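You operate a simulated robot arm through the tools that you are given. There is no shell and no other tool.

The job below is to be done with a simulated robot arm. You get a single attempt, and the scene is never put back.

Task
Unlock the grey case and set out both power banks.
Fine: turn the lock dial to the number on the lock code card and free the latch; the teal power bank goes in the green bay, the white one in the purple bay; the lid stays open. Set down upright: what you pick out.

The check looks at the end state, three seconds after you hand in, the way a careful person would. Anything else that was tipped, shoved, dropped, spilled or broken makes it a failure. A push-on lid holds only when it is set on centred and level and pressed home; a screw cap is set on level and turned clockwise until tight.

Robot
A 6-joint arm with a fingered hand, fixed in place. Base frame: the origin is on the floor under the middle of its stand, x ahead of it, y to its left, z up. Readings come in mm, rad, newtons and seconds.
With the tool pointing down near the work surface it reaches from about 320 to 820 mm from the base axis. Its first joint turns from -2.897 to 2.897 rad. Payload 4 kg.
Tool frame: the origin (TCP) lies between the finger pads and is the grasp point; the fingertips stand 26 mm ahead of it; z points along the fingers, y is the line along which they close. The gripper opens to 132 mm; its body begins 73 mm behind the TCP. The gripper is a hand of 5 fingers: y runs from the thumb to the fingers, the wrist lies at [0, 0, -239] in the tool frame, and closing takes about 1.5 s.
Orientation is told as [roll, pitch, yaw] about the base's x, y, z axes, in that order, counted from this pose: with the fingers straight down and closing along the base's y, the tool's x points along the base's -x, its y along +y and its z along -z.

Tools
- The arm moves only by the tool drive_tool. Its argument "deltas" is a list of rows, each a list of 2 entries, a list of its own where there are three numbers: the shift along the tool's x, y, z in cm, then the turn, a rotation vector about the tool's x, y, z in rad. In form: [[[tx, ty, tz], [ax, ay, az]], ...]. A call has 1 to 20 rows; each row is the pose to reach, as a shift and turn from the pose commanded when the call began, along the tool's axes at that moment. "claw" is the gripper command, from -1 (shut) to 1 (fully open), values between in proportion, set as the call begins (left out, the last holds). A row lasts 0.2 s, in which the tool goes at most 50 mm and 0.15 rad; a call with a longer step from one row to the next is refused whole, and so is a gripper value outside its range. Where a pose cannot be reached the arm comes as near as it can. A force on the tool above 90 N (or 10 N above the force at the start of the call, whichever is more), or a blocked arm, ends the call early, and 0.2 s more pass. Each finger travels about 45 mm/s and halts on what it meets, pressing with about 22 N; the grip force reading is that of the motor and also rises with nothing between the fingers. The clock runs only during rows and for 0.2 s after the last one: add rows that repeat a pose to give the fingers time. The reply holds the time, the measured pose of the TCP, the force on the tool along the base axes, the opening and the grip force, in the units named above and with some noise, with the torque about the TCP (base axes, N m) and any sound that the robot's microphone picked up, and new pictures: "views" is both (left out), scene, wrist or none.
- Cameras (640 x 400 px; columns grow to the right, rows downward): "scene" is fixed at [399.3, -500, 1580.2]; the picture's right is [0.10, 0.99, 0.00], its down [0.97, -0.10, -0.21] and it looks along [-0.21, 0.02, -0.98] (base axes); focal length 214 px, centre (320, 200). "wrist" rides on the gripper at [85, 2, -97] in the tool frame; the picture's right is [-0.02, 1.00, 0.00], its down [-0.75, -0.02, -0.66] and it looks along [-0.66, -0.01, 0.75] (tool axes); focal length 270 px, centre (320, 200).
- move_fingers(finger1, finger2, finger3, finger4, thumb_bend): sets how far each is bent, from 0 (flat) to 1 (curled in); at 0.3 the hand is open as for a grip, at 0.7 the pads meet at the TCP. One left out holds its place. A second passes; each finger stops where it meets its share of the squeeze, and holds until it gets a number again. A gripper value or a shape takes the hand back. It gives what a move gives, with no picture; readings hold the bend of each and the force on the fingers (four entries, about 0 where the hand has none), thumb and palm.
- grasp_type(shape): the hand has 5 fingers and takes this shape, open, in about a second: jaw (thumb against the fingers, like two jaws); tri (thumb and two fingers); tip (a fingertip pinch); poke (one finger out to press); point (the index stretched); flat (the hand flat); cup (the hand cupped); fist (a fist). The gripper value then closes the fingers along that shape, each until it touches; the sizes above hold for jaw. It gives what a move gives, with no picture.
- locate(camera, pixels): for up to 12 pixels [column, row] of the newest picture of that camera ("zoom" is the newest enlarged one), the place [x, y, z] in the base frame of the surface seen there, good to about 3 mm. The clock stands still meanwhile.
- zoom(camera, box): a new picture of the part [left, top, right, bottom] of that camera's present view, enlarged. The clock stands still meanwhile.
- sign_off(): hands the job in; it is judged then, once.

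Open the gripper and draw the arm clear of the work before you hand the job in, unless the task says otherwise.

The tools are called after "Call:" as name(argument=value, ...) on one line, values as JSON. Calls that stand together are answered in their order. drive_tool: Moves the arm, as the interface text tells. Its arguments: {"type":"object","properties":{"deltas":{"type":"array","items":{"type":"array"}},"claw":{"type":"number"},"views":{"type":"string","enum":["both","scene","wrist","none"]}},"required":["deltas"]} The other tools are called the same way: grasp_type (shape) gives the hand a shape; move_fingers (finger1, finger2, finger3, finger4, thumb_bend) moves the fingers one by one; locate (camera, pixels) gives the place of the surface under pixels of a picture; zoom (camera, box) takes an enlarged picture of a part of a camera's view; sign_off () hands the job in.

At the start:

```text
clock: 0.0
position: [297.8, -233.1, 1300.4]
orientation: [0.0, 0.0, -0.001]
force: [0.7, 0.3, 0.7]
ft_torque: [0.01, 0.03, 0.0]
gripper_width: 131.6
grip_force: 0.0
shape: jaw
bend: [0.3, 0.3, 0.3, 0.3, 0.3]
finger forces: [0.0, 0.0, 0.0, 0.1, 0.0, 0.0]
```

scene: 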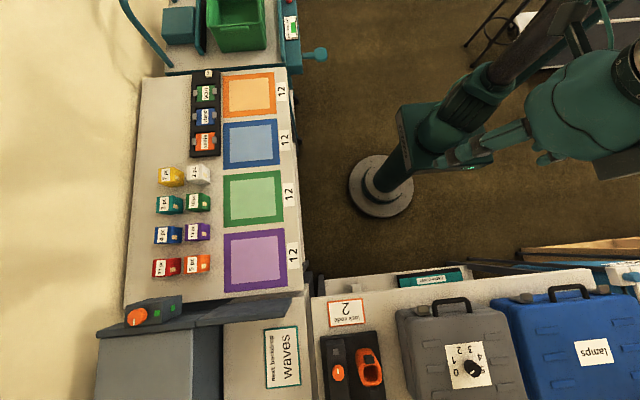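
wrist: 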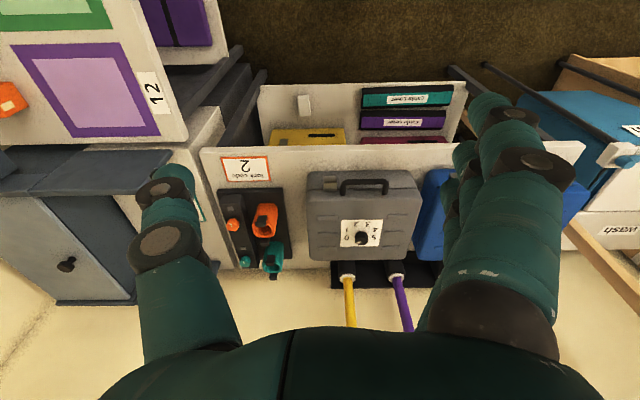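

I begin by looking closely at the case and lock card (scene around [310-520, 290-400]) and the bays.

Call:
zoom(camera="scene", box=[300, 280, 520, 400])

Call:
zoom(camera="wrist", box=[200, 140, 480, 315])

Call:
zoom(camera="scene", box=[100, 60, 320, 300])

```text
2.91 times, centred on (410, 340) of scene
```

zoom: 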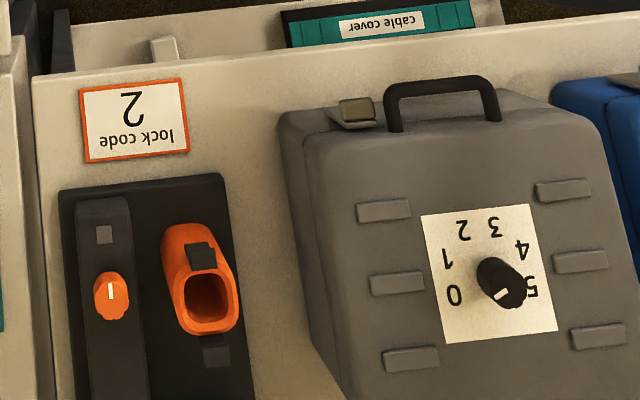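

```text
2.29 times, centred on (340, 228) of wrist
```

zoom: 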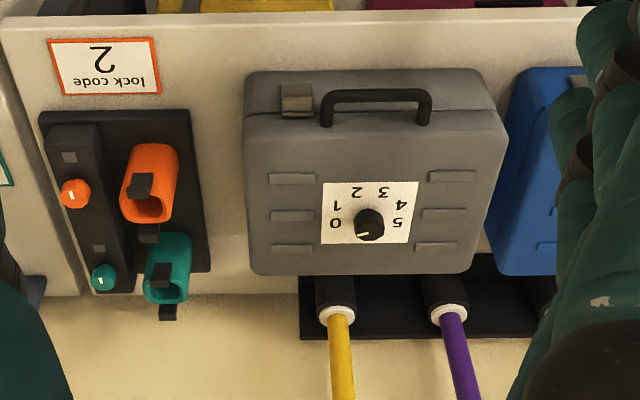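

```text
1.67 times, centred on (210, 180) of scene
```

zoom: 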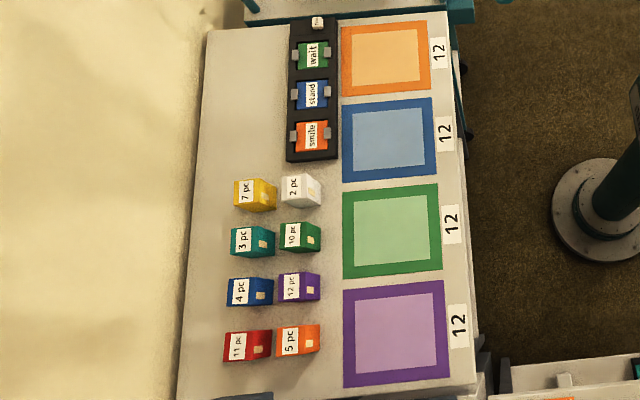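

The code card reads "2" (upside down in the picture); the dial sits near scene pixel (472, 368). I zoom tighter on the dial and the latch and locate key points.

Call:
zoom(camera="scene", box=[440, 335, 500, 395])

Call:
locate(camera="scene", pixels=[[396, 310], [494, 306], [470, 367], [447, 345], [489, 385], [418, 311], [450, 303], [346, 312], [370, 368], [420, 390], [255, 260], [253, 198]])

Call:
zoom(camera="wrist", box=[300, 165, 430, 265])

```text
6.67 times, centred on (470, 365) of scene
```

zoom: 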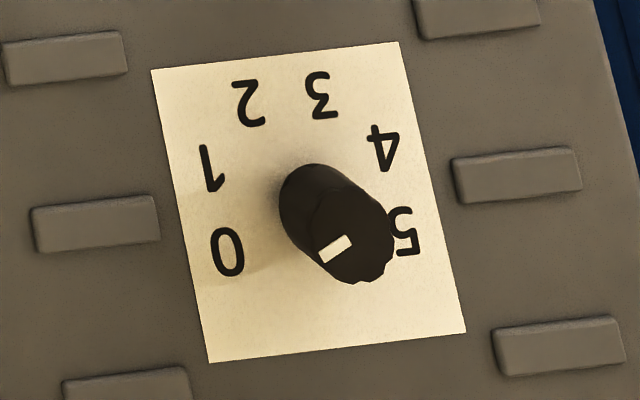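

```text
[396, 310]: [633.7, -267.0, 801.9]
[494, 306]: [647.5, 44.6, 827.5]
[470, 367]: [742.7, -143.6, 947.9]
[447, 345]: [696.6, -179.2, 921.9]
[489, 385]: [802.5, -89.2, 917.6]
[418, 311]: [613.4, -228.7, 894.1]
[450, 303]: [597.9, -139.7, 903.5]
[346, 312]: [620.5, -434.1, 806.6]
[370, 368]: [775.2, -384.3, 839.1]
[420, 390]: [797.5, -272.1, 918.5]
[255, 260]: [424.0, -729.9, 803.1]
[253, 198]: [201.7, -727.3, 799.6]
```

```text
4.00 times, centred on (365, 215) of wrist
```

zoom: 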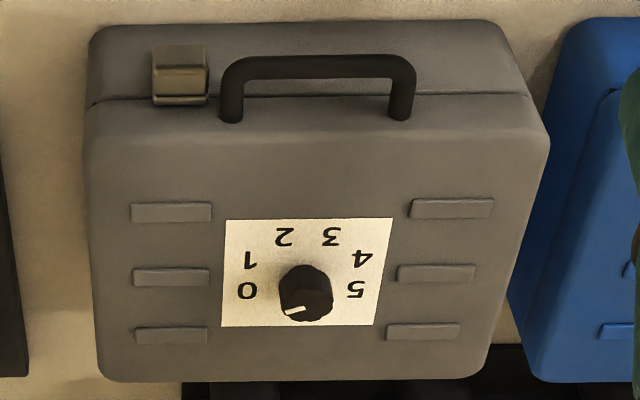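

The dial pointer (zoom px 335,248) points just short of 0, digits run 0→5 clockwise as seen from above. I locate the digits, the knob and the case's edges in the zooms.

Call:
zoom(camera="scene", box=[440, 335, 500, 395])

Call:
locate(camera="zoom", pixels=[[227, 252], [212, 168], [248, 103], [320, 95], [383, 148], [405, 230], [350, 235], [335, 248], [152, 70], [398, 42], [465, 333], [208, 362]])

Call:
zoom(camera="scene", box=[390, 285, 530, 400])

```text
6.67 times, centred on (470, 365) of scene
```

zoom: 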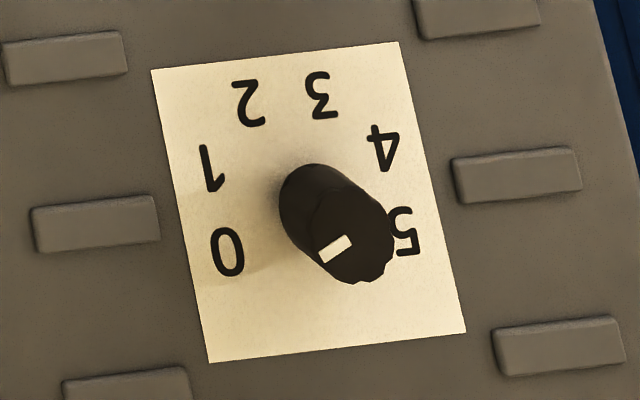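

```text
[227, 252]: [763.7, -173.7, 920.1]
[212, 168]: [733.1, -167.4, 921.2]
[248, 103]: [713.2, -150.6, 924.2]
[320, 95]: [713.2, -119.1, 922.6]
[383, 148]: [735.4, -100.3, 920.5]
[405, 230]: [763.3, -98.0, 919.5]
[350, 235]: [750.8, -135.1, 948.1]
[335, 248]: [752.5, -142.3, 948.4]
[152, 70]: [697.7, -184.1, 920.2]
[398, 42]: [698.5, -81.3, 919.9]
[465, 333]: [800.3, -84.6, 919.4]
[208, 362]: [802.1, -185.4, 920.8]
```

```text
3.48 times, centred on (460, 342) of scene
```

zoom: 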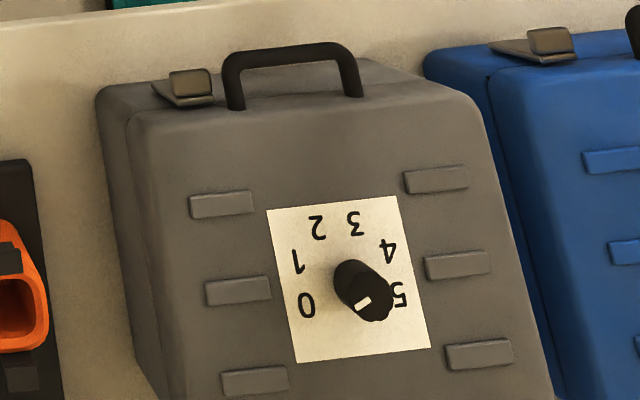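

Card centre/knob is about (750,-134), knob top z≈948, case top z≈920. I move the hand nearer so the wrist camera sees the latch (≈613,-229,894) and the dial closely.

Call:
drive_tool(deltas=[[[-2.7, 0.66, 3.9], [0, 0, 0]], [[-5.4, 1.3, 7.9], [0, 0, 0]], [[-8.1, 2.0, 11.8], [0, 0, 0]], [[-10.8, 2.6, 15.8], [0, 0, 0]], [[-13.6, 3.3, 19.7], [0, 0, 0]], [[-13.6, 3.3, 19.7], [0, 0, 0]]], views="both")

```text
clock: 1.4
position: [431.0, -197.9, 1101.6]
orientation: [0.0, -0.001, 0.0]
force: [0.3, -0.1, -1.0]
ft_torque: [0.04, 0.03, -0.01]
gripper_width: 131.6
grip_force: 0.1
shape: jaw
bend: [0.3, 0.3, 0.3, 0.3, 0.3]
finger forces: [0.0, 0.1, 0.1, 0.1, 0.0, 0.1]
```

scene: 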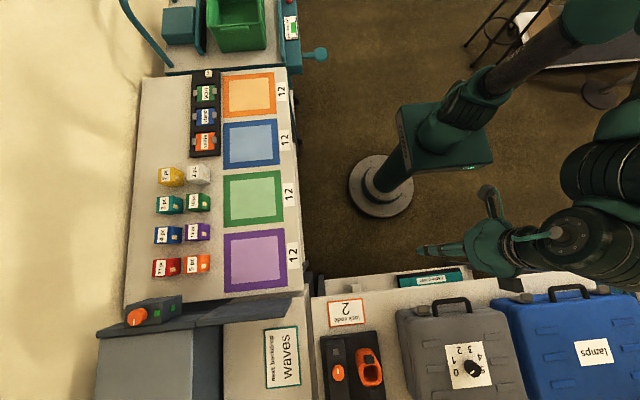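
wrist: 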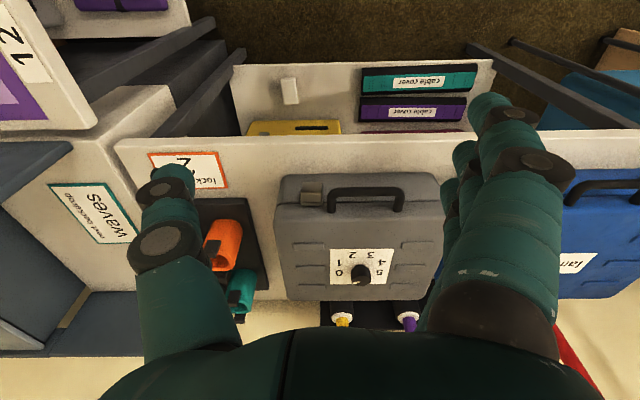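

The case is at wrist pixels (275-440, 175-300); I zoom on latch and dial.

Call:
zoom(camera="wrist", box=[265, 165, 445, 305])

Call:
zoom(camera="wrist", box=[290, 170, 350, 215])

```text
2.86 times, centred on (355, 235) of wrist
```

zoom: 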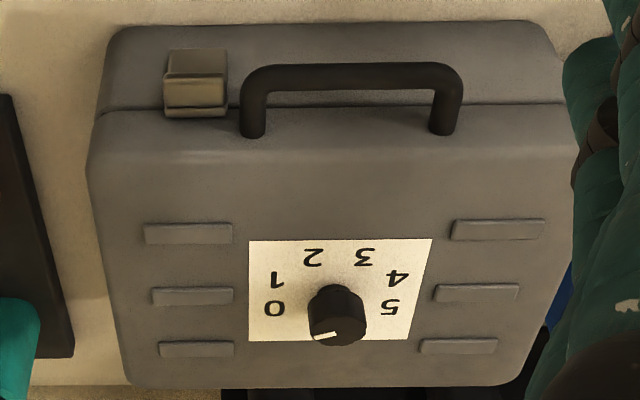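

```text
8.89 times, centred on (320, 192) of wrist
```

zoom: 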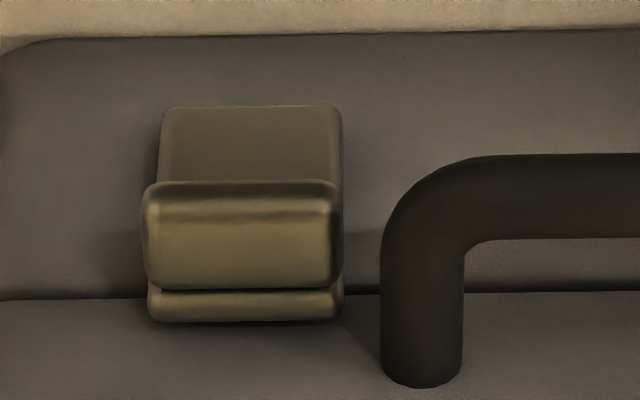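

I locate points on the latch plate (zoom px 240,145), its raised tab (240,240), its lower strip (240,305), the seam and the handle.

Call:
locate(camera="zoom", pixels=[[250, 115], [250, 165], [240, 195], [240, 240], [240, 280], [240, 305], [150, 240], [335, 240], [80, 297], [560, 180], [420, 350], [250, 60]])

Call:
locate(camera="wrist", pixels=[[292, 176], [400, 176], [289, 204], [289, 216], [360, 201], [330, 193], [370, 193], [398, 193], [360, 281], [360, 270], [300, 295], [380, 297]])

```text
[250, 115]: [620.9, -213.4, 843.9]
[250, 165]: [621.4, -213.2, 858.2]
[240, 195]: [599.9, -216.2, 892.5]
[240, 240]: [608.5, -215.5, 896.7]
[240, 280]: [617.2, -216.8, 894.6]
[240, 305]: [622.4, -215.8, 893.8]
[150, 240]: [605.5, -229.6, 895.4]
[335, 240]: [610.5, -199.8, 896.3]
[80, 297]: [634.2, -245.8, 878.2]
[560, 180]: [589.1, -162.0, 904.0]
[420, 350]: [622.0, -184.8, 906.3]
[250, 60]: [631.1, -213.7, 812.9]
```

```text
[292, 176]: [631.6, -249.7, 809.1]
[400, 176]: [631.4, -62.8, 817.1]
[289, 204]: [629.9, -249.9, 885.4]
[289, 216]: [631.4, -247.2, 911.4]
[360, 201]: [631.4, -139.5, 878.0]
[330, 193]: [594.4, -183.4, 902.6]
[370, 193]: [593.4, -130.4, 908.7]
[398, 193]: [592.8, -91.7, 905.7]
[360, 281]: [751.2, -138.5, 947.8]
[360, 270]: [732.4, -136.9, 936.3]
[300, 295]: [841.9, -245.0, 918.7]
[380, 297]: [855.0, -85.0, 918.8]
```

The latch is a plate (x≈621, z 843–894) with a lip at top (x≈600–617, z≈895, y −230…−200); the knob is at (750,−134). First I move above the knob, pre-turned −0.85 rad, to be able to turn clockwise.

Call:
drive_tool(deltas=[[[-4.0, 0.8, 0.0], [0, 0, -0.12]], [[-8.0, 1.6, 0.0], [0, 0, -0.24]], [[-12.0, 2.4, 0.5], [0, 0, -0.36]], [[-16.0, 3.2, 1.0], [0, 0, -0.48]], [[-20.0, 4.0, 1.5], [0, 0, -0.6]], [[-24.0, 4.8, 2.0], [0, 0, -0.72]], [[-28.0, 5.6, 2.5], [0, 0, -0.84]], [[-31.9, 6.4, 3.0], [0, 0, -0.85]], [[-31.9, 6.4, 3.0], [0, 0, -0.85]]], views="none")

Call:
grasp_type(shape="tri")

Call:
drive_tool(deltas=[[[0, 0, 0], [0, 0, 0]]], views="both")

```text
clock: 3.4
position: [752.3, -134.3, 1074.1]
orientation: [-0.001, 0.002, 0.85]
force: [0.4, 0.4, 0.5]
ft_torque: [0.01, -0.01, 0.0]
gripper_width: 131.8
grip_force: 0.0
shape: jaw
bend: [0.3, 0.3, 0.3, 0.3, 0.3]
finger forces: [0.0, 0.1, 0.1, 0.0, 0.1, 0.1]
```

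```text
clock: 4.3
position: [753.2, -134.7, 1074.3]
orientation: [-0.001, -0.002, 0.851]
force: [-0.1, -0.7, 0.1]
ft_torque: [0.02, 0.02, -0.01]
gripper_width: 131.8
grip_force: 0.0
shape: tri
bend: [0.0, 0.3, 0.3, 0.0, 0.3]
finger forces: [0.1, 0.1, 0.0, 0.0, 0.0, 0.1]
```

```text
clock: 4.7
position: [752.5, -135.0, 1073.1]
orientation: [0.002, 0.0, 0.851]
force: [-0.2, 0.3, -1.3]
ft_torque: [0.0, 0.05, -0.02]
gripper_width: 131.9
grip_force: 0.0
shape: tri
bend: [0.0, 0.3, 0.3, 0.0, 0.3]
finger forces: [0.0, 0.1, 0.1, 0.1, 0.1, 0.0]
```

scene: 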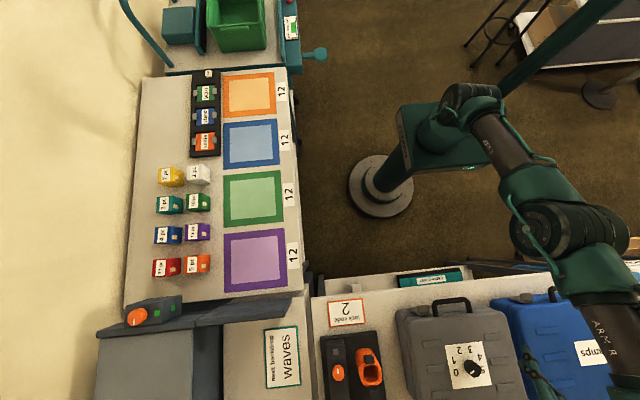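
wrist: 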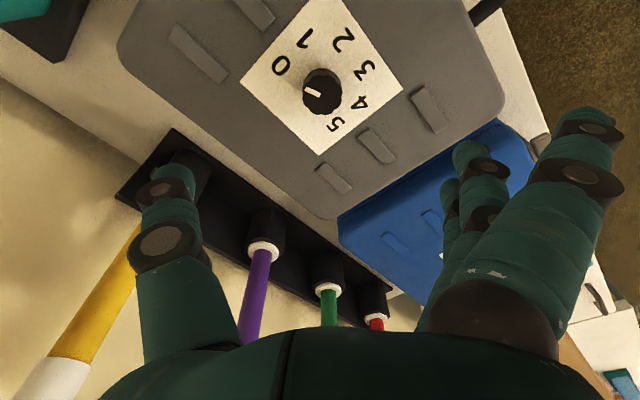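

The knob at wrist px (322,90) is right below the TCP. I zoom in on the pointer for its exact angle and go back to jaw, since flat outer fingers could hit the lid.

Call:
grasp_type(shape="jaw")

Call:
zoom(camera="wrist", box=[240, 20, 410, 160])

```text
clock: 5.6
position: [752.1, -134.6, 1073.8]
orientation: [0.001, -0.001, 0.852]
force: [0.1, 0.6, 0.2]
ft_torque: [0.0, 0.0, 0.01]
gripper_width: 131.9
grip_force: 0.1
shape: jaw
bend: [0.3, 0.3, 0.3, 0.3, 0.3]
finger forces: [0.1, 0.0, 0.0, 0.1, 0.0, 0.0]
```

```text
2.86 times, centred on (325, 90) of wrist
```

zoom: 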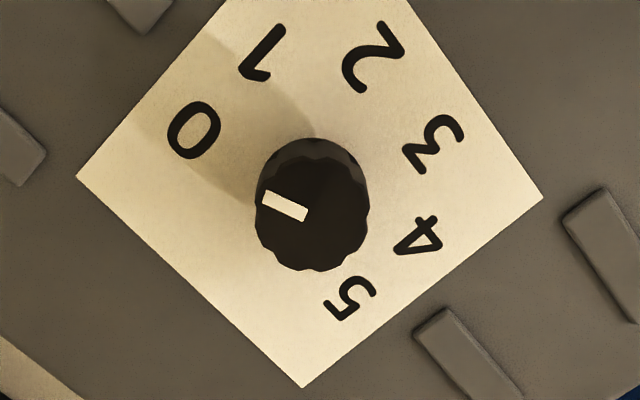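

I locate the pointer ends (265,198),(305,213), the knob's rim, and the digits.

Call:
locate(camera="zoom", pixels=[[266, 198], [304, 213], [312, 265], [362, 215], [262, 215], [310, 165], [194, 131], [265, 55], [375, 62], [435, 145], [418, 238], [352, 300]])

```text
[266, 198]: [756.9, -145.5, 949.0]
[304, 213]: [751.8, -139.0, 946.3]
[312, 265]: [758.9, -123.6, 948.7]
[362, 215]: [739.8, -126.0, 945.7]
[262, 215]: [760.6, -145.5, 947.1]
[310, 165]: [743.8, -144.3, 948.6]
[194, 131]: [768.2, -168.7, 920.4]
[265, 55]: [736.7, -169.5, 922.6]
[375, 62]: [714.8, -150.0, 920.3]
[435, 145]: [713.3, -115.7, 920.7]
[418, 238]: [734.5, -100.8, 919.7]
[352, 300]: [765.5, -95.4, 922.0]
```

The knob is ~28 mm across, centred (750.7,−134.7); pointer ≈10° before 0, so about 100° clockwise to reach 2. I descend to z≈956 over it.

Call:
drive_tool(deltas=[[[0, 0, 3], [0, 0, 0]], [[0, 0, 6], [0, 0, 0]], [[0, 0, 8.5], [0, 0, 0]], [[0, 0, 10.0], [0, 0, 0]], [[0, 0, 11.0], [0, 0, 0]], [[0, 0, 11.8], [0, 0, 0]], [[0, 0, 11.8], [0, 0, 0]]], views="both")

```text
clock: 7.2
position: [753.3, -135.6, 954.6]
orientation: [-0.001, 0.0, 0.849]
force: [0.1, -0.4, -0.1]
ft_torque: [0.0, -0.05, 0.02]
gripper_width: 131.9
grip_force: 0.0
shape: jaw
bend: [0.3, 0.3, 0.3, 0.3, 0.3]
finger forces: [0.0, 0.0, 0.0, 0.0, 0.0, 0.0]
```

scene: 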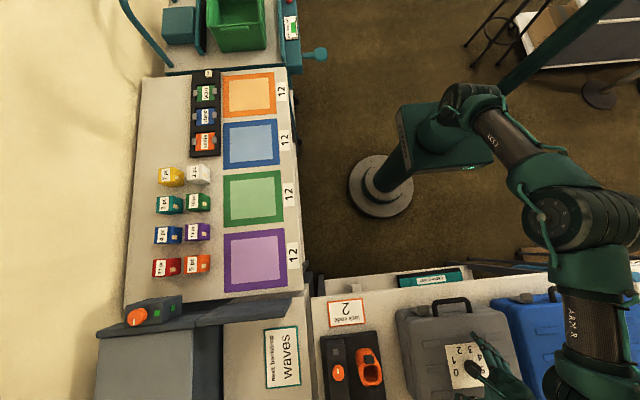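
wrist: 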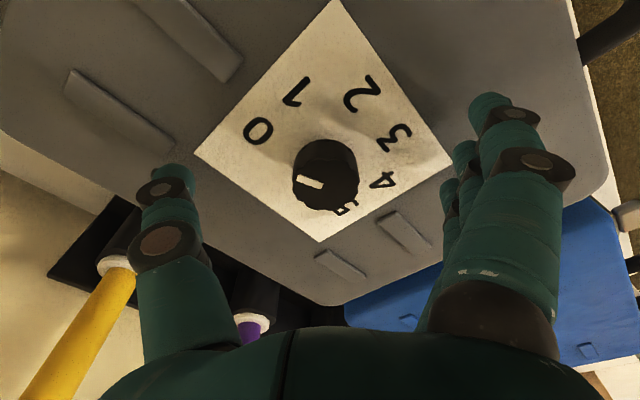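

The knob sits between thumb (165,190) and fingers (490,140) with no contact yet. I close onto it.

Call:
drive_tool(deltas=[[[0, 0, 0], [0, 0, 0]], [[0, 0, 0], [0, 0, 0]], [[0, 0, 0], [0, 0, 0]], [[0, 0, 0], [0, 0, 0]], [[0, 0, 0], [0, 0, 0]], [[0, 0, 0], [0, 0, 0]], [[0, 0, 0], [0, 0, 0]], [[0, 0, 0], [0, 0, 0]]], claw=-0.75, views="both")

```text
clock: 9.0
position: [754.1, -135.1, 955.2]
orientation: [0.0, 0.002, 0.851]
force: [2.3, -1.4, 0.2]
ft_torque: [0.01, -0.02, 0.01]
gripper_width: 14.6
grip_force: 9.8
shape: jaw
bend: [0.64, 0.73, 0.73, 0.64, 0.7]
finger forces: [0.0, 2.7, 2.4, 0.0, 7.0, 0.1]
```

scene: 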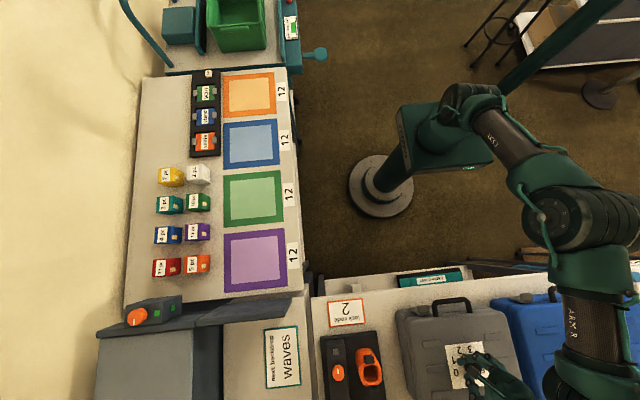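
wrist: 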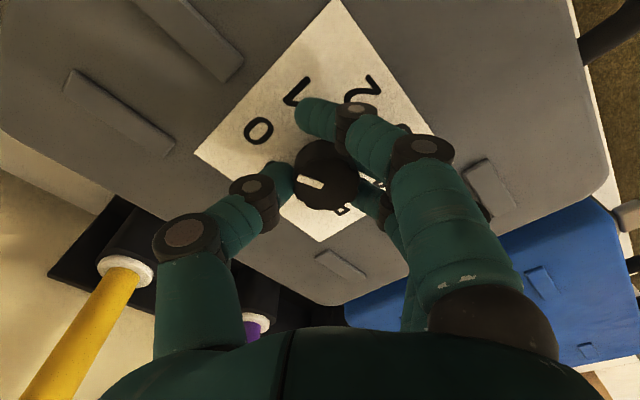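

Fingers 2,3 and thumb touch the knob (2.7/2.4/7.0 N). I squeeze more firmly and turn clockwise (tool +z) half way, about the knob's centre, then check.

Call:
drive_tool(deltas=[[[0, 0, 0], [0, 0, 0]], [[0, 0, 0], [0, 0, 0]], [[0, 0, 0], [0, 0, 0]], [[0.035, -0.011, 0], [0, 0, 0.14]], [[0.071, -0.017, 0], [0, 0, 0.28]], [[0.107, -0.017, 0], [0, 0, 0.42]], [[0.143, -0.011, 0], [0, 0, 0.56]], [[0.178, -0.001, 0], [0, 0, 0.7]], [[0.2, 0.01, 0], [0, 0, 0.84]], [[0.2, 0.01, 0], [0, 0, 0.84]]], claw=-1, views="both")

```text
clock: 11.2
position: [752.5, -137.5, 954.2]
orientation: [0.0, 0.001, 0.006]
force: [-2.7, -13.0, -3.7]
ft_torque: [-0.23, -0.02, 0.03]
gripper_width: 13.4
grip_force: 22.0
shape: jaw
bend: [0.66, 0.73, 0.73, 0.66, 0.7]
finger forces: [0.0, 5.9, 4.0, 0.0, 22.9, 0.0]
```

scene: 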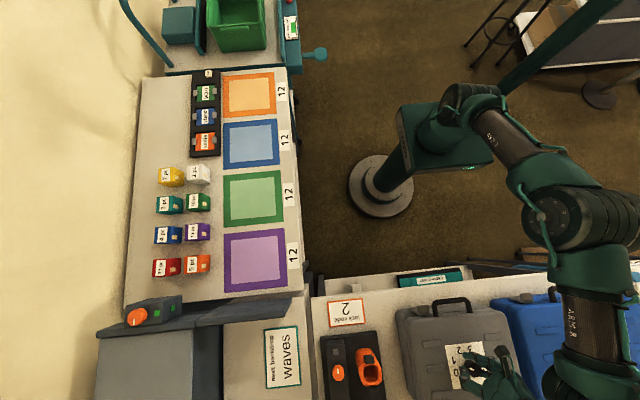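
wrist: 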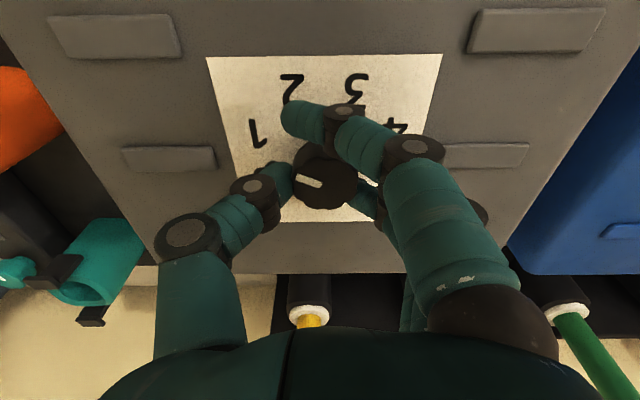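

The knob turned along with the hand (pointer px (310,181) unchanged in the hand's view, digits rotated). I turn the remaining ≈50°.

Call:
drive_tool(deltas=[[[0.035, -0.011, 0], [0, 0, 0.14]], [[0.071, -0.017, 0], [0, 0, 0.28]], [[0.107, -0.017, 0], [0, 0, 0.42]], [[0.143, -0.011, 0], [0, 0, 0.56]], [[0.178, -0.001, 0], [0, 0, 0.7]], [[0.2, 0.01, 0], [0, 0, 0.84]], [[0.205, 0.012, 0], [0, 0, 0.87]], [[0.205, 0.012, 0], [0, 0, 0.87]]], views="both")

Call:
zoom(camera="wrist", box=[190, 50, 450, 260])

```text
clock: 13.0
position: [750.0, -138.1, 955.4]
orientation: [0.001, -0.001, -0.862]
force: [-11.1, -13.5, 1.4]
ft_torque: [-0.24, 0.24, 0.01]
gripper_width: 13.9
grip_force: 22.3
shape: jaw
bend: [0.66, 0.73, 0.73, 0.66, 0.7]
finger forces: [0.1, 4.8, 4.6, 0.0, 25.5, 0.0]
```

scene: 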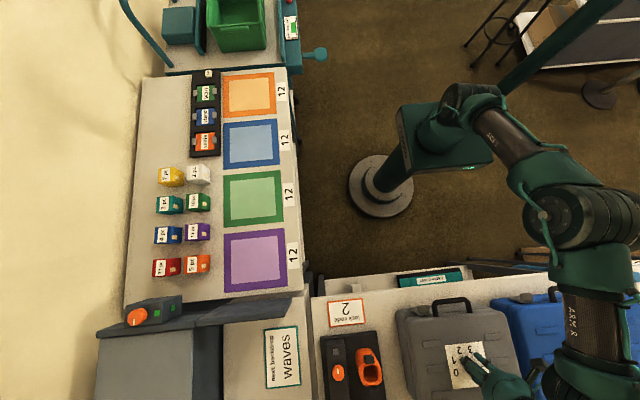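
wrist: 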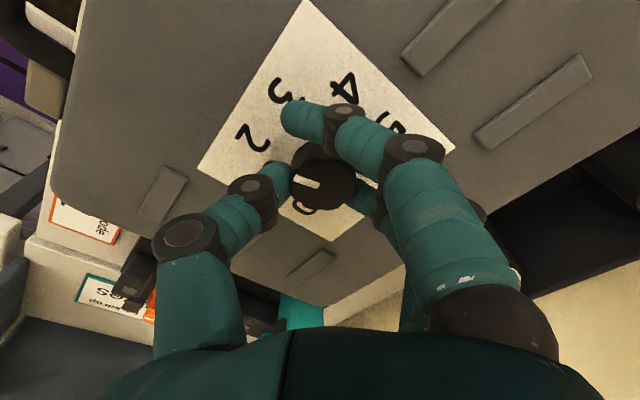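

```text
1.90 times, centred on (320, 155) of wrist
```

zoom: 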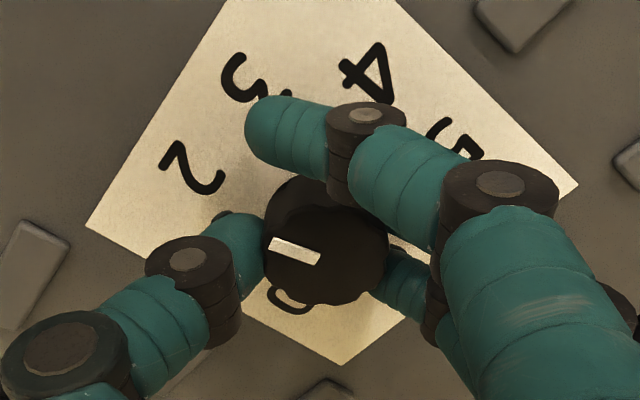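

The pointer looks close to 2 now. I release and rise to view it unobstructed.

Call:
drive_tool(deltas=[[[0, 0, 0], [0, 0, 0]], [[0, 0, 0], [0, 0, 0]], [[0, 0, 0], [0, 0, 0]], [[0, 0, 0], [0, 0, 0]], [[0, 0, 0], [0, 0, 0]], [[0, 0, 0], [0, 0, 0]], [[0, 0, -3], [0, 0, 0]], [[0, 0, -6], [0, 0, 0]], [[0, 0, -10], [0, 0, 0]], [[0, 0, -10], [0, 0, 0]]], claw=1, views="both")

Call:
zoom(camera="wrist", box=[240, 20, 400, 160])

Call:
zoom(camera="scene", box=[440, 335, 500, 395])

```text
clock: 15.2
position: [750.4, -136.7, 1052.4]
orientation: [0.002, 0.0, -0.86]
force: [0.8, -0.4, 0.7]
ft_torque: [-0.04, -0.02, 0.01]
gripper_width: 132.0
grip_force: 0.1
shape: jaw
bend: [0.3, 0.3, 0.3, 0.3, 0.3]
finger forces: [0.0, 0.0, 0.0, 0.0, 0.1, 0.1]
```

scene: 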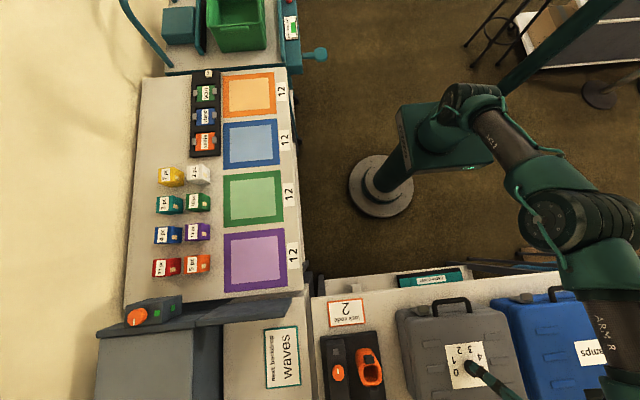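
wrist: 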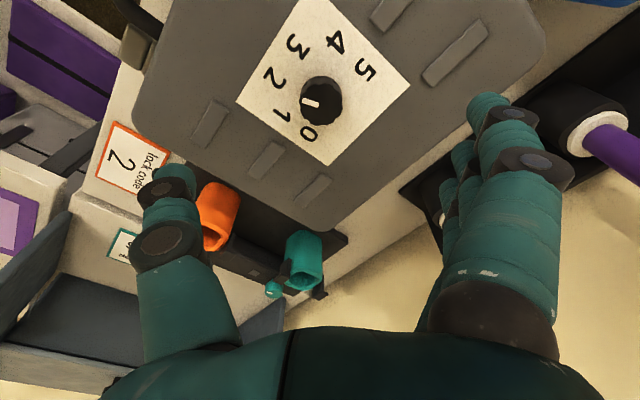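

```text
2.86 times, centred on (320, 90) of wrist
```

zoom: 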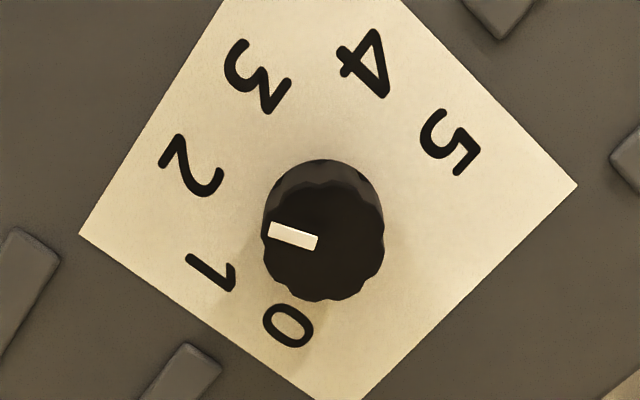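

```text
6.67 times, centred on (470, 365) of scene
```

zoom: 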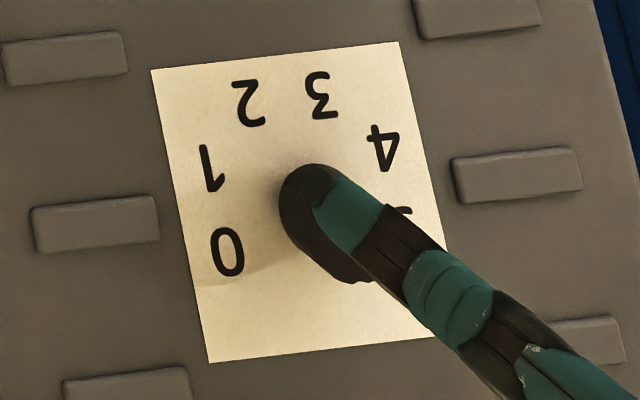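

I re-zoom the wrist view and locate the pointer ends and knob rim.

Call:
zoom(camera="wrist", box=[285, 60, 365, 130])

Call:
locate(camera="wrist", pixels=[[309, 101], [317, 103], [288, 75], [315, 50], [347, 45], [365, 72], [295, 118], [311, 130]])

```text
5.71 times, centred on (325, 95) of wrist
```

zoom: 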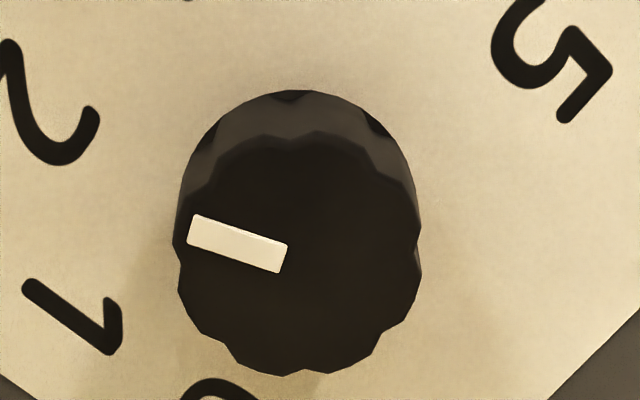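

```text
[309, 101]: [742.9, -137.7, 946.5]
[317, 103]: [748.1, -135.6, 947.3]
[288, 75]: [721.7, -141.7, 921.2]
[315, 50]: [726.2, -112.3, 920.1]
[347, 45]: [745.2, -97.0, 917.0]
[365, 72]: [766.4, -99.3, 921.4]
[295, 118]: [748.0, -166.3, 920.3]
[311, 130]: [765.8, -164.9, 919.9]
```

Pointer seems at about 70° vs the 2 at about 67°. I measure it more precisely through the zoom.

Call:
locate(camera="zoom", pixels=[[195, 230], [280, 257], [238, 243], [300, 140], [300, 370], [182, 250], [416, 250], [215, 330], [385, 175]])

Call:
zoom(camera="wrist", box=[230, 0, 420, 170])

```text
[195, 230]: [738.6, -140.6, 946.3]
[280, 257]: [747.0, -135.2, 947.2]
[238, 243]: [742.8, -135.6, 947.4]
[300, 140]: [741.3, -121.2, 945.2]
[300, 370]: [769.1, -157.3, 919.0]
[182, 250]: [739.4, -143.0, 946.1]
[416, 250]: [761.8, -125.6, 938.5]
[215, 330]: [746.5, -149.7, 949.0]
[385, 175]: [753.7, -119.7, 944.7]
```

```text
2.35 times, centred on (325, 85) of wrist
```

zoom: 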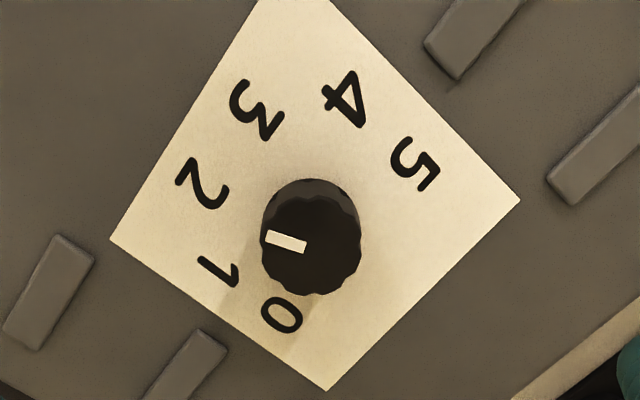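

By camera geometry the pointer is at ≈69° and digit 2 at ≈68°, so the dial is on 2. Next I back off toward the robot, yaw back to 0, and take the poke shape to work the latch.

Call:
drive_tool(deltas=[[[1.0, -2.5, -2], [0, 0, -0.14]], [[3.0, -6.0, -4], [0, 0, -0.28]], [[5.0, -9.5, -5], [0, 0, -0.42]], [[7.0, -13.0, -5], [0, 0, -0.56]], [[9.0, -16.5, -5], [0, 0, -0.7]], [[9.0, -18.0, -5], [0, 0, -0.84]], [[9.0, -18.0, -5], [0, 0, -0.86]], [[9.0, -18.0, -5], [0, 0, -0.86]]], views="none")

Call:
grasp_type(shape="poke")

Call:
drive_tool(deltas=[[[0, 0, 0], [0, 0, 0]]], views="both")

```text
clock: 17.0
position: [554.2, -186.6, 1103.6]
orientation: [0.001, 0.0, 0.001]
force: [-0.4, 0.0, -0.7]
ft_torque: [0.04, -0.02, 0.0]
gripper_width: 131.8
grip_force: 0.1
shape: jaw
bend: [0.3, 0.3, 0.3, 0.3, 0.3]
finger forces: [0.1, 0.0, 0.1, 0.0, 0.0, 0.1]
```

```text
clock: 17.9
position: [554.8, -188.0, 1103.1]
orientation: [0.0, 0.001, 0.001]
force: [-0.2, 0.8, 0.1]
ft_torque: [0.03, -0.02, 0.0]
gripper_width: 0.0
grip_force: 0.0
shape: poke
bend: [1.0, 1.0, 1.0, 1.0, 0.47]
finger forces: [0.1, 0.0, 0.0, 0.0, 0.1, 0.1]
```

```text
clock: 18.3
position: [554.0, -187.0, 1104.2]
orientation: [0.001, -0.002, 0.0]
force: [-0.3, -0.2, 0.4]
ft_torque: [-0.01, 0.03, 0.0]
gripper_width: 0.0
grip_force: 0.0
shape: poke
bend: [1.0, 1.0, 1.0, 1.0, 0.47]
finger forces: [0.0, 0.0, 0.1, 0.0, 0.0, 0.0]
```

scene: 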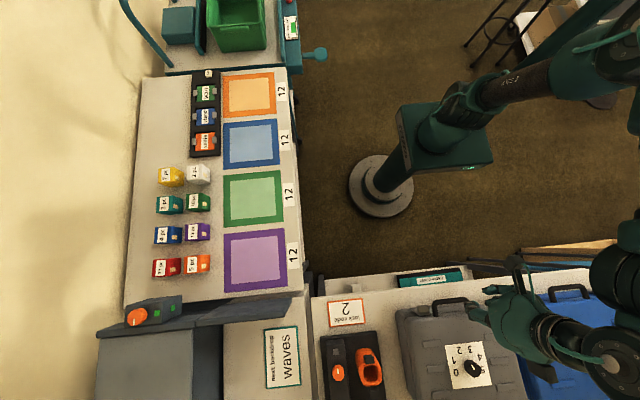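
wrist: 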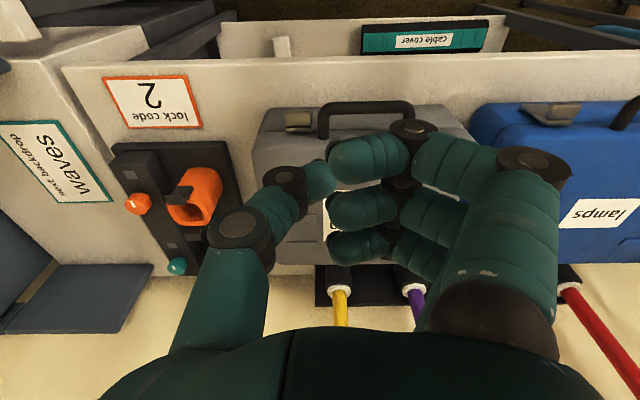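

In poke shape the thumb (tip near px (325,178)) sticks out while the fingers are curled. I locate its tip and the curled fingers.

Call:
locate(camera="wrist", pixels=[[328, 172], [318, 165], [332, 185], [340, 165], [330, 210], [330, 245], [410, 130], [285, 178], [238, 228]])

Call:
zoom(camera="wrist", box=[220, 80, 440, 290])

Call:
zoom(camera="scene", box=[440, 240, 600, 380])

```text
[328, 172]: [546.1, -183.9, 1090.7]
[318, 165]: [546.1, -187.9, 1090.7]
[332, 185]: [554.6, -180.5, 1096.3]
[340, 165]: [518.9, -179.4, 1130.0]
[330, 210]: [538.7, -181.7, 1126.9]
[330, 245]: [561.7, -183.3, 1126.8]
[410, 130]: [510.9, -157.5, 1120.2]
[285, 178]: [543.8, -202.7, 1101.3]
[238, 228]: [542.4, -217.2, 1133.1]
```

```text
1.90 times, centred on (330, 185) of wrist
```

zoom: 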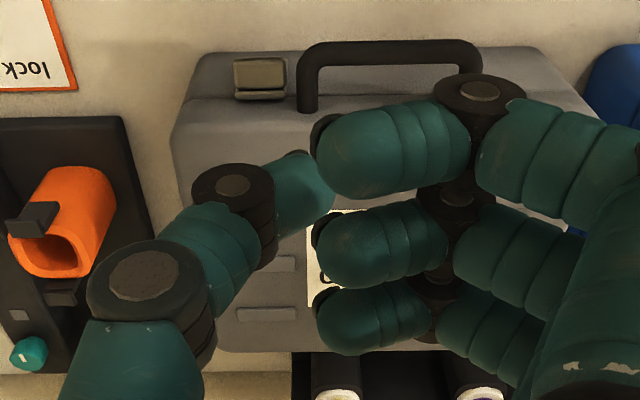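

```text
2.86 times, centred on (520, 310) of scene
```

zoom: 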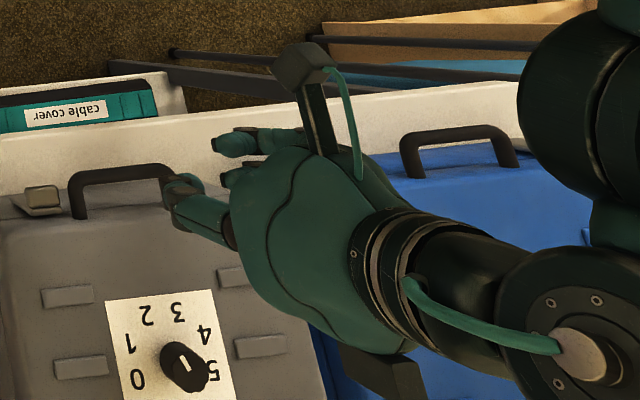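

The thumb tip in poke stands only ~15-20 mm past the TCP. I try the "point" shape to see whether it gives a longer probe.

Call:
grasp_type(shape="point")

Call:
drive_tool(deltas=[[[0, 0, 0], [0, 0, 0]]], views="both")

Call:
zoom(camera="scene", box=[440, 240, 600, 380])

```text
clock: 19.2
position: [554.5, -188.3, 1104.2]
orientation: [0.002, 0.0, 0.0]
force: [-0.6, -0.1, 0.6]
ft_torque: [0.0, -0.02, -0.02]
gripper_width: 126.2
grip_force: 0.1
shape: point
bend: [0.28, 1.0, 1.0, 1.0, 0.55]
finger forces: [0.1, 0.0, 0.0, 0.0, 0.0, 0.0]
```

```text
clock: 19.6
position: [553.5, -187.2, 1104.4]
orientation: [0.0, 0.002, 0.0]
force: [0.8, 0.3, -0.6]
ft_torque: [0.02, 0.0, 0.02]
gripper_width: 126.2
grip_force: 0.0
shape: point
bend: [0.28, 1.0, 1.0, 1.0, 0.55]
finger forces: [0.0, 0.1, 0.0, 0.1, 0.0, 0.0]
```

scene: 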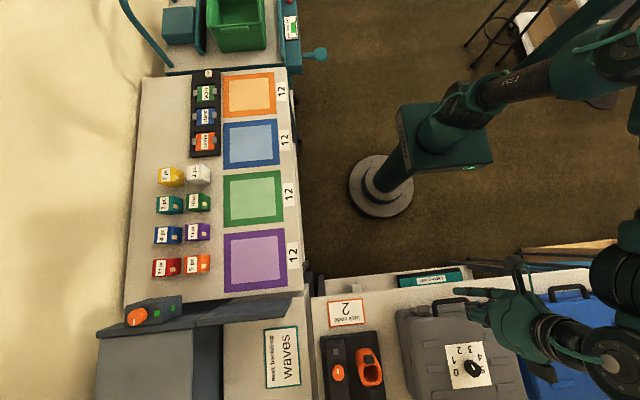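
wrist: 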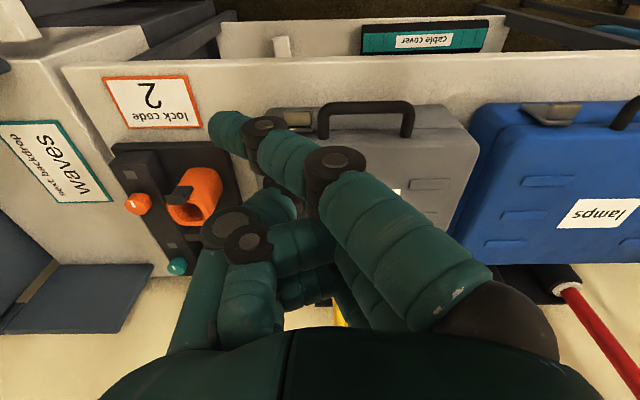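

```text
2.86 times, centred on (520, 310) of scene
```

zoom: 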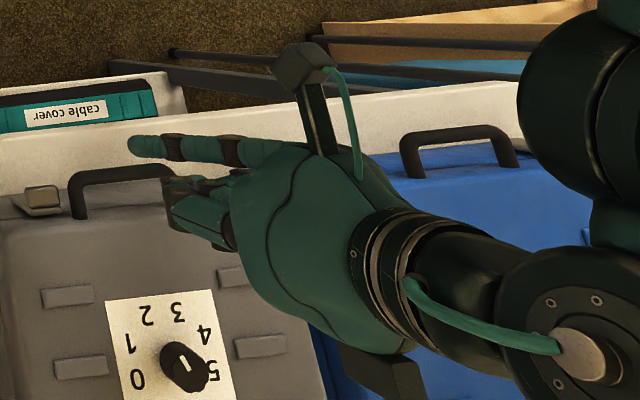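

In point shape the index stretches out with its tip near px (225,128). I locate it.

Call:
locate(camera="wrist", pixels=[[225, 125], [218, 118], [235, 135], [222, 140], [265, 128], [290, 155], [336, 160], [245, 205], [228, 222], [250, 245]])

Call:
zoom(camera="wrist", box=[190, 90, 350, 200])

```text
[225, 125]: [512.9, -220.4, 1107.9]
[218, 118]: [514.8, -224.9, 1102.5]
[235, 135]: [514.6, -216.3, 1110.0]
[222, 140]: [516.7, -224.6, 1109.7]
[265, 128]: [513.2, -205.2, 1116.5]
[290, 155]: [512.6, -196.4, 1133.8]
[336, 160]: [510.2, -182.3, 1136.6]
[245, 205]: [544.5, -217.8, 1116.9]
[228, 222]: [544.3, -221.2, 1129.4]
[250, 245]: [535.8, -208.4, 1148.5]
```

```text
3.64 times, centred on (270, 145) of wrist
```

zoom: 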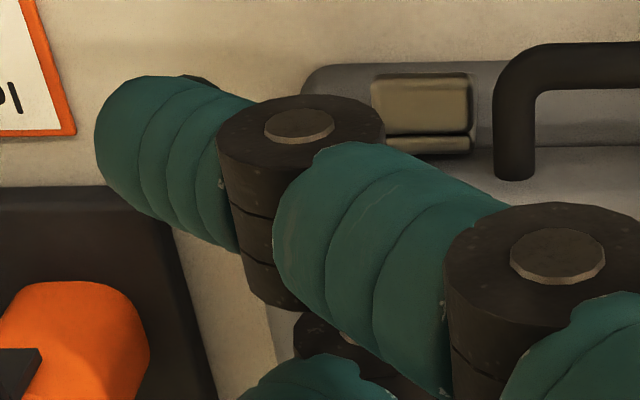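

The "point" index lies slanted across. I instead set finger 1 alone to 0.4 with the others curled, and look where its tip is.

Call:
move_fingers(finger1=0.4, finger2=1.0, finger3=1.0, finger4=1.0, thumb_bend=0.55)

Call:
drive_tool(deltas=[[[0, 0, 0], [0, 0, 0]]], views="wrist")

```text
clock: 20.6
position: [554.2, -187.1, 1104.6]
orientation: [0.0, 0.0, 0.0]
force: [-0.1, -0.3, -0.1]
ft_torque: [0.0, -0.05, 0.0]
gripper_width: 83.1
grip_force: 0.0
shape: fingers
bend: [0.4, 1.0, 1.0, 1.0, 0.55]
finger forces: [0.0, 0.0, 0.0, 0.1, 0.1, 0.0]
```

```text
clock: 21.0
position: [553.4, -187.5, 1103.7]
orientation: [0.001, 0.001, -0.001]
force: [-0.4, -0.9, 0.2]
ft_torque: [0.02, -0.03, -0.03]
gripper_width: 83.2
grip_force: 0.0
shape: fingers
bend: [0.4, 1.0, 1.0, 1.0, 0.55]
finger forces: [0.0, 0.0, 0.1, 0.0, 0.1, 0.1]
```

wrist: 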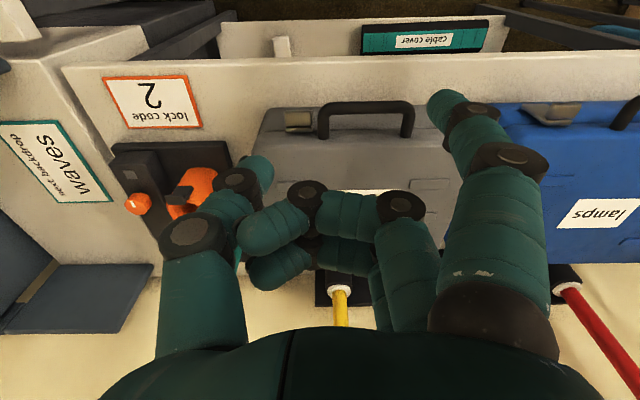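

Finger 1 now stands straight with its tip near px (445,97); I locate its points and the rest of the hand.

Call:
locate(camera="wrist", pixels=[[445, 97], [437, 97], [460, 100], [475, 125], [510, 155], [260, 170], [265, 160], [320, 195], [405, 205], [345, 215], [280, 275]])

```text
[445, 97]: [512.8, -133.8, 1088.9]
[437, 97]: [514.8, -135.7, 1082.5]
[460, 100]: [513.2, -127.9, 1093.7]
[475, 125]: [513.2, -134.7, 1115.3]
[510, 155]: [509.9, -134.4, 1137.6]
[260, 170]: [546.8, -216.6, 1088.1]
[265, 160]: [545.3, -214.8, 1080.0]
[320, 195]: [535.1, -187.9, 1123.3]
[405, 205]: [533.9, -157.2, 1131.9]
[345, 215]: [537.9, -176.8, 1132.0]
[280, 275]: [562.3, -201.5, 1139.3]
```

Finger 1's tip sits at about tool (33, 50, 27) mm. I tilt the hand by −0.9 rad about tool y (fingers pointing toward the case and down) and shift to y≈−265.

Call:
drive_tool(deltas=[[[0, -1.3, 0], [0, -0.15, 0]], [[0, -2.6, 0], [0, -0.3, 0]], [[0, -3.9, 0], [0, -0.45, 0]], [[0, -5.2, 0], [0, -0.6, 0]], [[0, -6.5, 0], [0, -0.75, 0]], [[0, -7.8, 0], [0, -0.9, 0]], [[0, -7.8, 0], [0, -0.9, 0]]], views="both")

```text
clock: 22.6
position: [555.9, -264.2, 1105.6]
orientation: [-0.001, -0.903, 0.001]
force: [-0.1, -0.8, -0.1]
ft_torque: [-0.02, 0.01, 0.0]
gripper_width: 83.4
grip_force: 0.1
shape: fingers
bend: [0.4, 1.0, 1.0, 1.0, 0.55]
finger forces: [0.0, 0.0, 0.1, 0.0, 0.0, 0.0]
```

scene: 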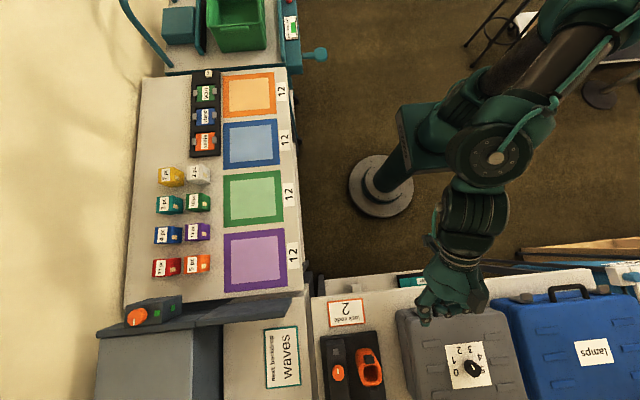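
wrist: 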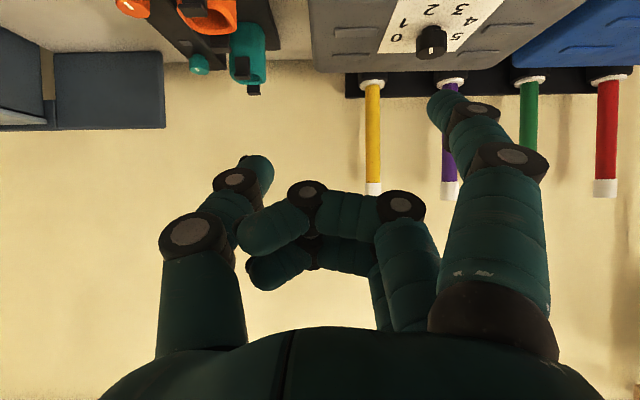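

The hand points at the case. I come down toward the latch to TCP (598,−265,965), leaving the fingertip just above the lip.

Call:
drive_tool(deltas=[[[2.1, 0, 3.0], [0, 0, 0]], [[4.2, 0, 6.0], [0, 0, 0]], [[6.3, -0.1, 9.0], [0, 0, 0]], [[8.39, -0.1, 11.96], [0, 0, 0]], [[8.39, -0.1, 11.96], [0, 0, 0]]], views="both")

Call:
zoom(camera="wrist", box=[360, 20, 560, 145])

Call:
zoom(camera="scene", box=[390, 260, 510, 350])

```text
clock: 23.8
position: [597.9, -265.1, 964.7]
orientation: [0.0, -0.9, -0.001]
force: [0.5, 0.0, 0.9]
ft_torque: [-0.01, -0.03, 0.0]
gripper_width: 83.3
grip_force: 0.1
shape: fingers
bend: [0.4, 1.0, 1.0, 1.0, 0.55]
finger forces: [0.0, 0.0, 0.0, 0.0, 0.0, 0.0]
```

scene: 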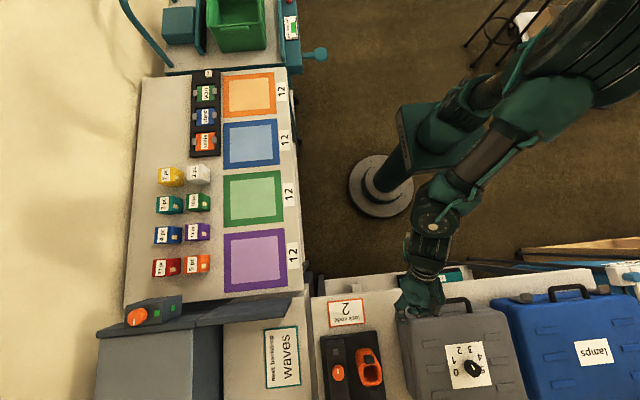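
wrist: 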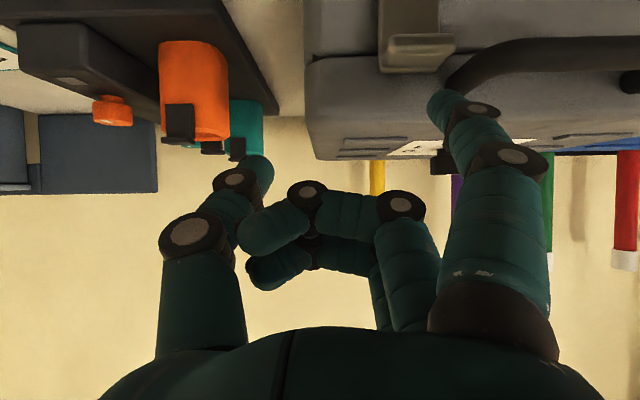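

```text
3.20 times, centred on (460, 82) of wrist
```

zoom: 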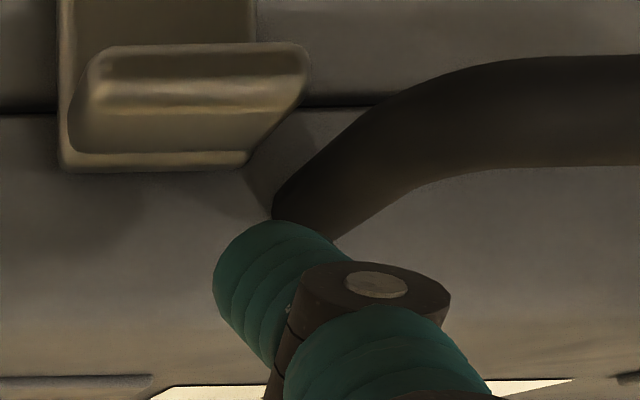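

```text
4.44 times, centred on (450, 305) of scene
```

zoom: 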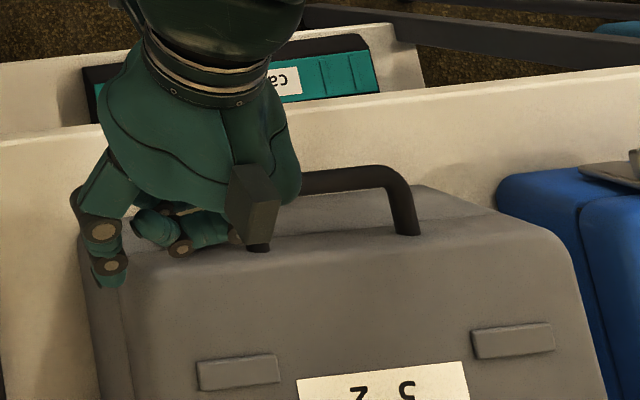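

Seen from the front (image upside down) the lip spans px x≈388–455, the fingertip at (433,95) above it. I locate both precisely.

Call:
locate(camera="wrist", pixels=[[433, 94], [432, 105], [440, 98], [420, 40], [395, 40], [448, 40], [420, 50], [420, 66], [385, 20], [420, 20], [460, 75], [420, 33]])

```text
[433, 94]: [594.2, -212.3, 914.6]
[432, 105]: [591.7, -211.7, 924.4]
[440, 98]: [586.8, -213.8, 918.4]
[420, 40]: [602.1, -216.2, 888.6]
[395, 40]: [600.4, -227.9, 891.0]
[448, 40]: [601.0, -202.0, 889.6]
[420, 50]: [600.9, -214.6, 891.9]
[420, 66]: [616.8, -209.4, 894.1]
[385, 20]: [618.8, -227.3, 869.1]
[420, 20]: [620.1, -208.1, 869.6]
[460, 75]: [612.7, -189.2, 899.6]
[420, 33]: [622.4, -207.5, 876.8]
```

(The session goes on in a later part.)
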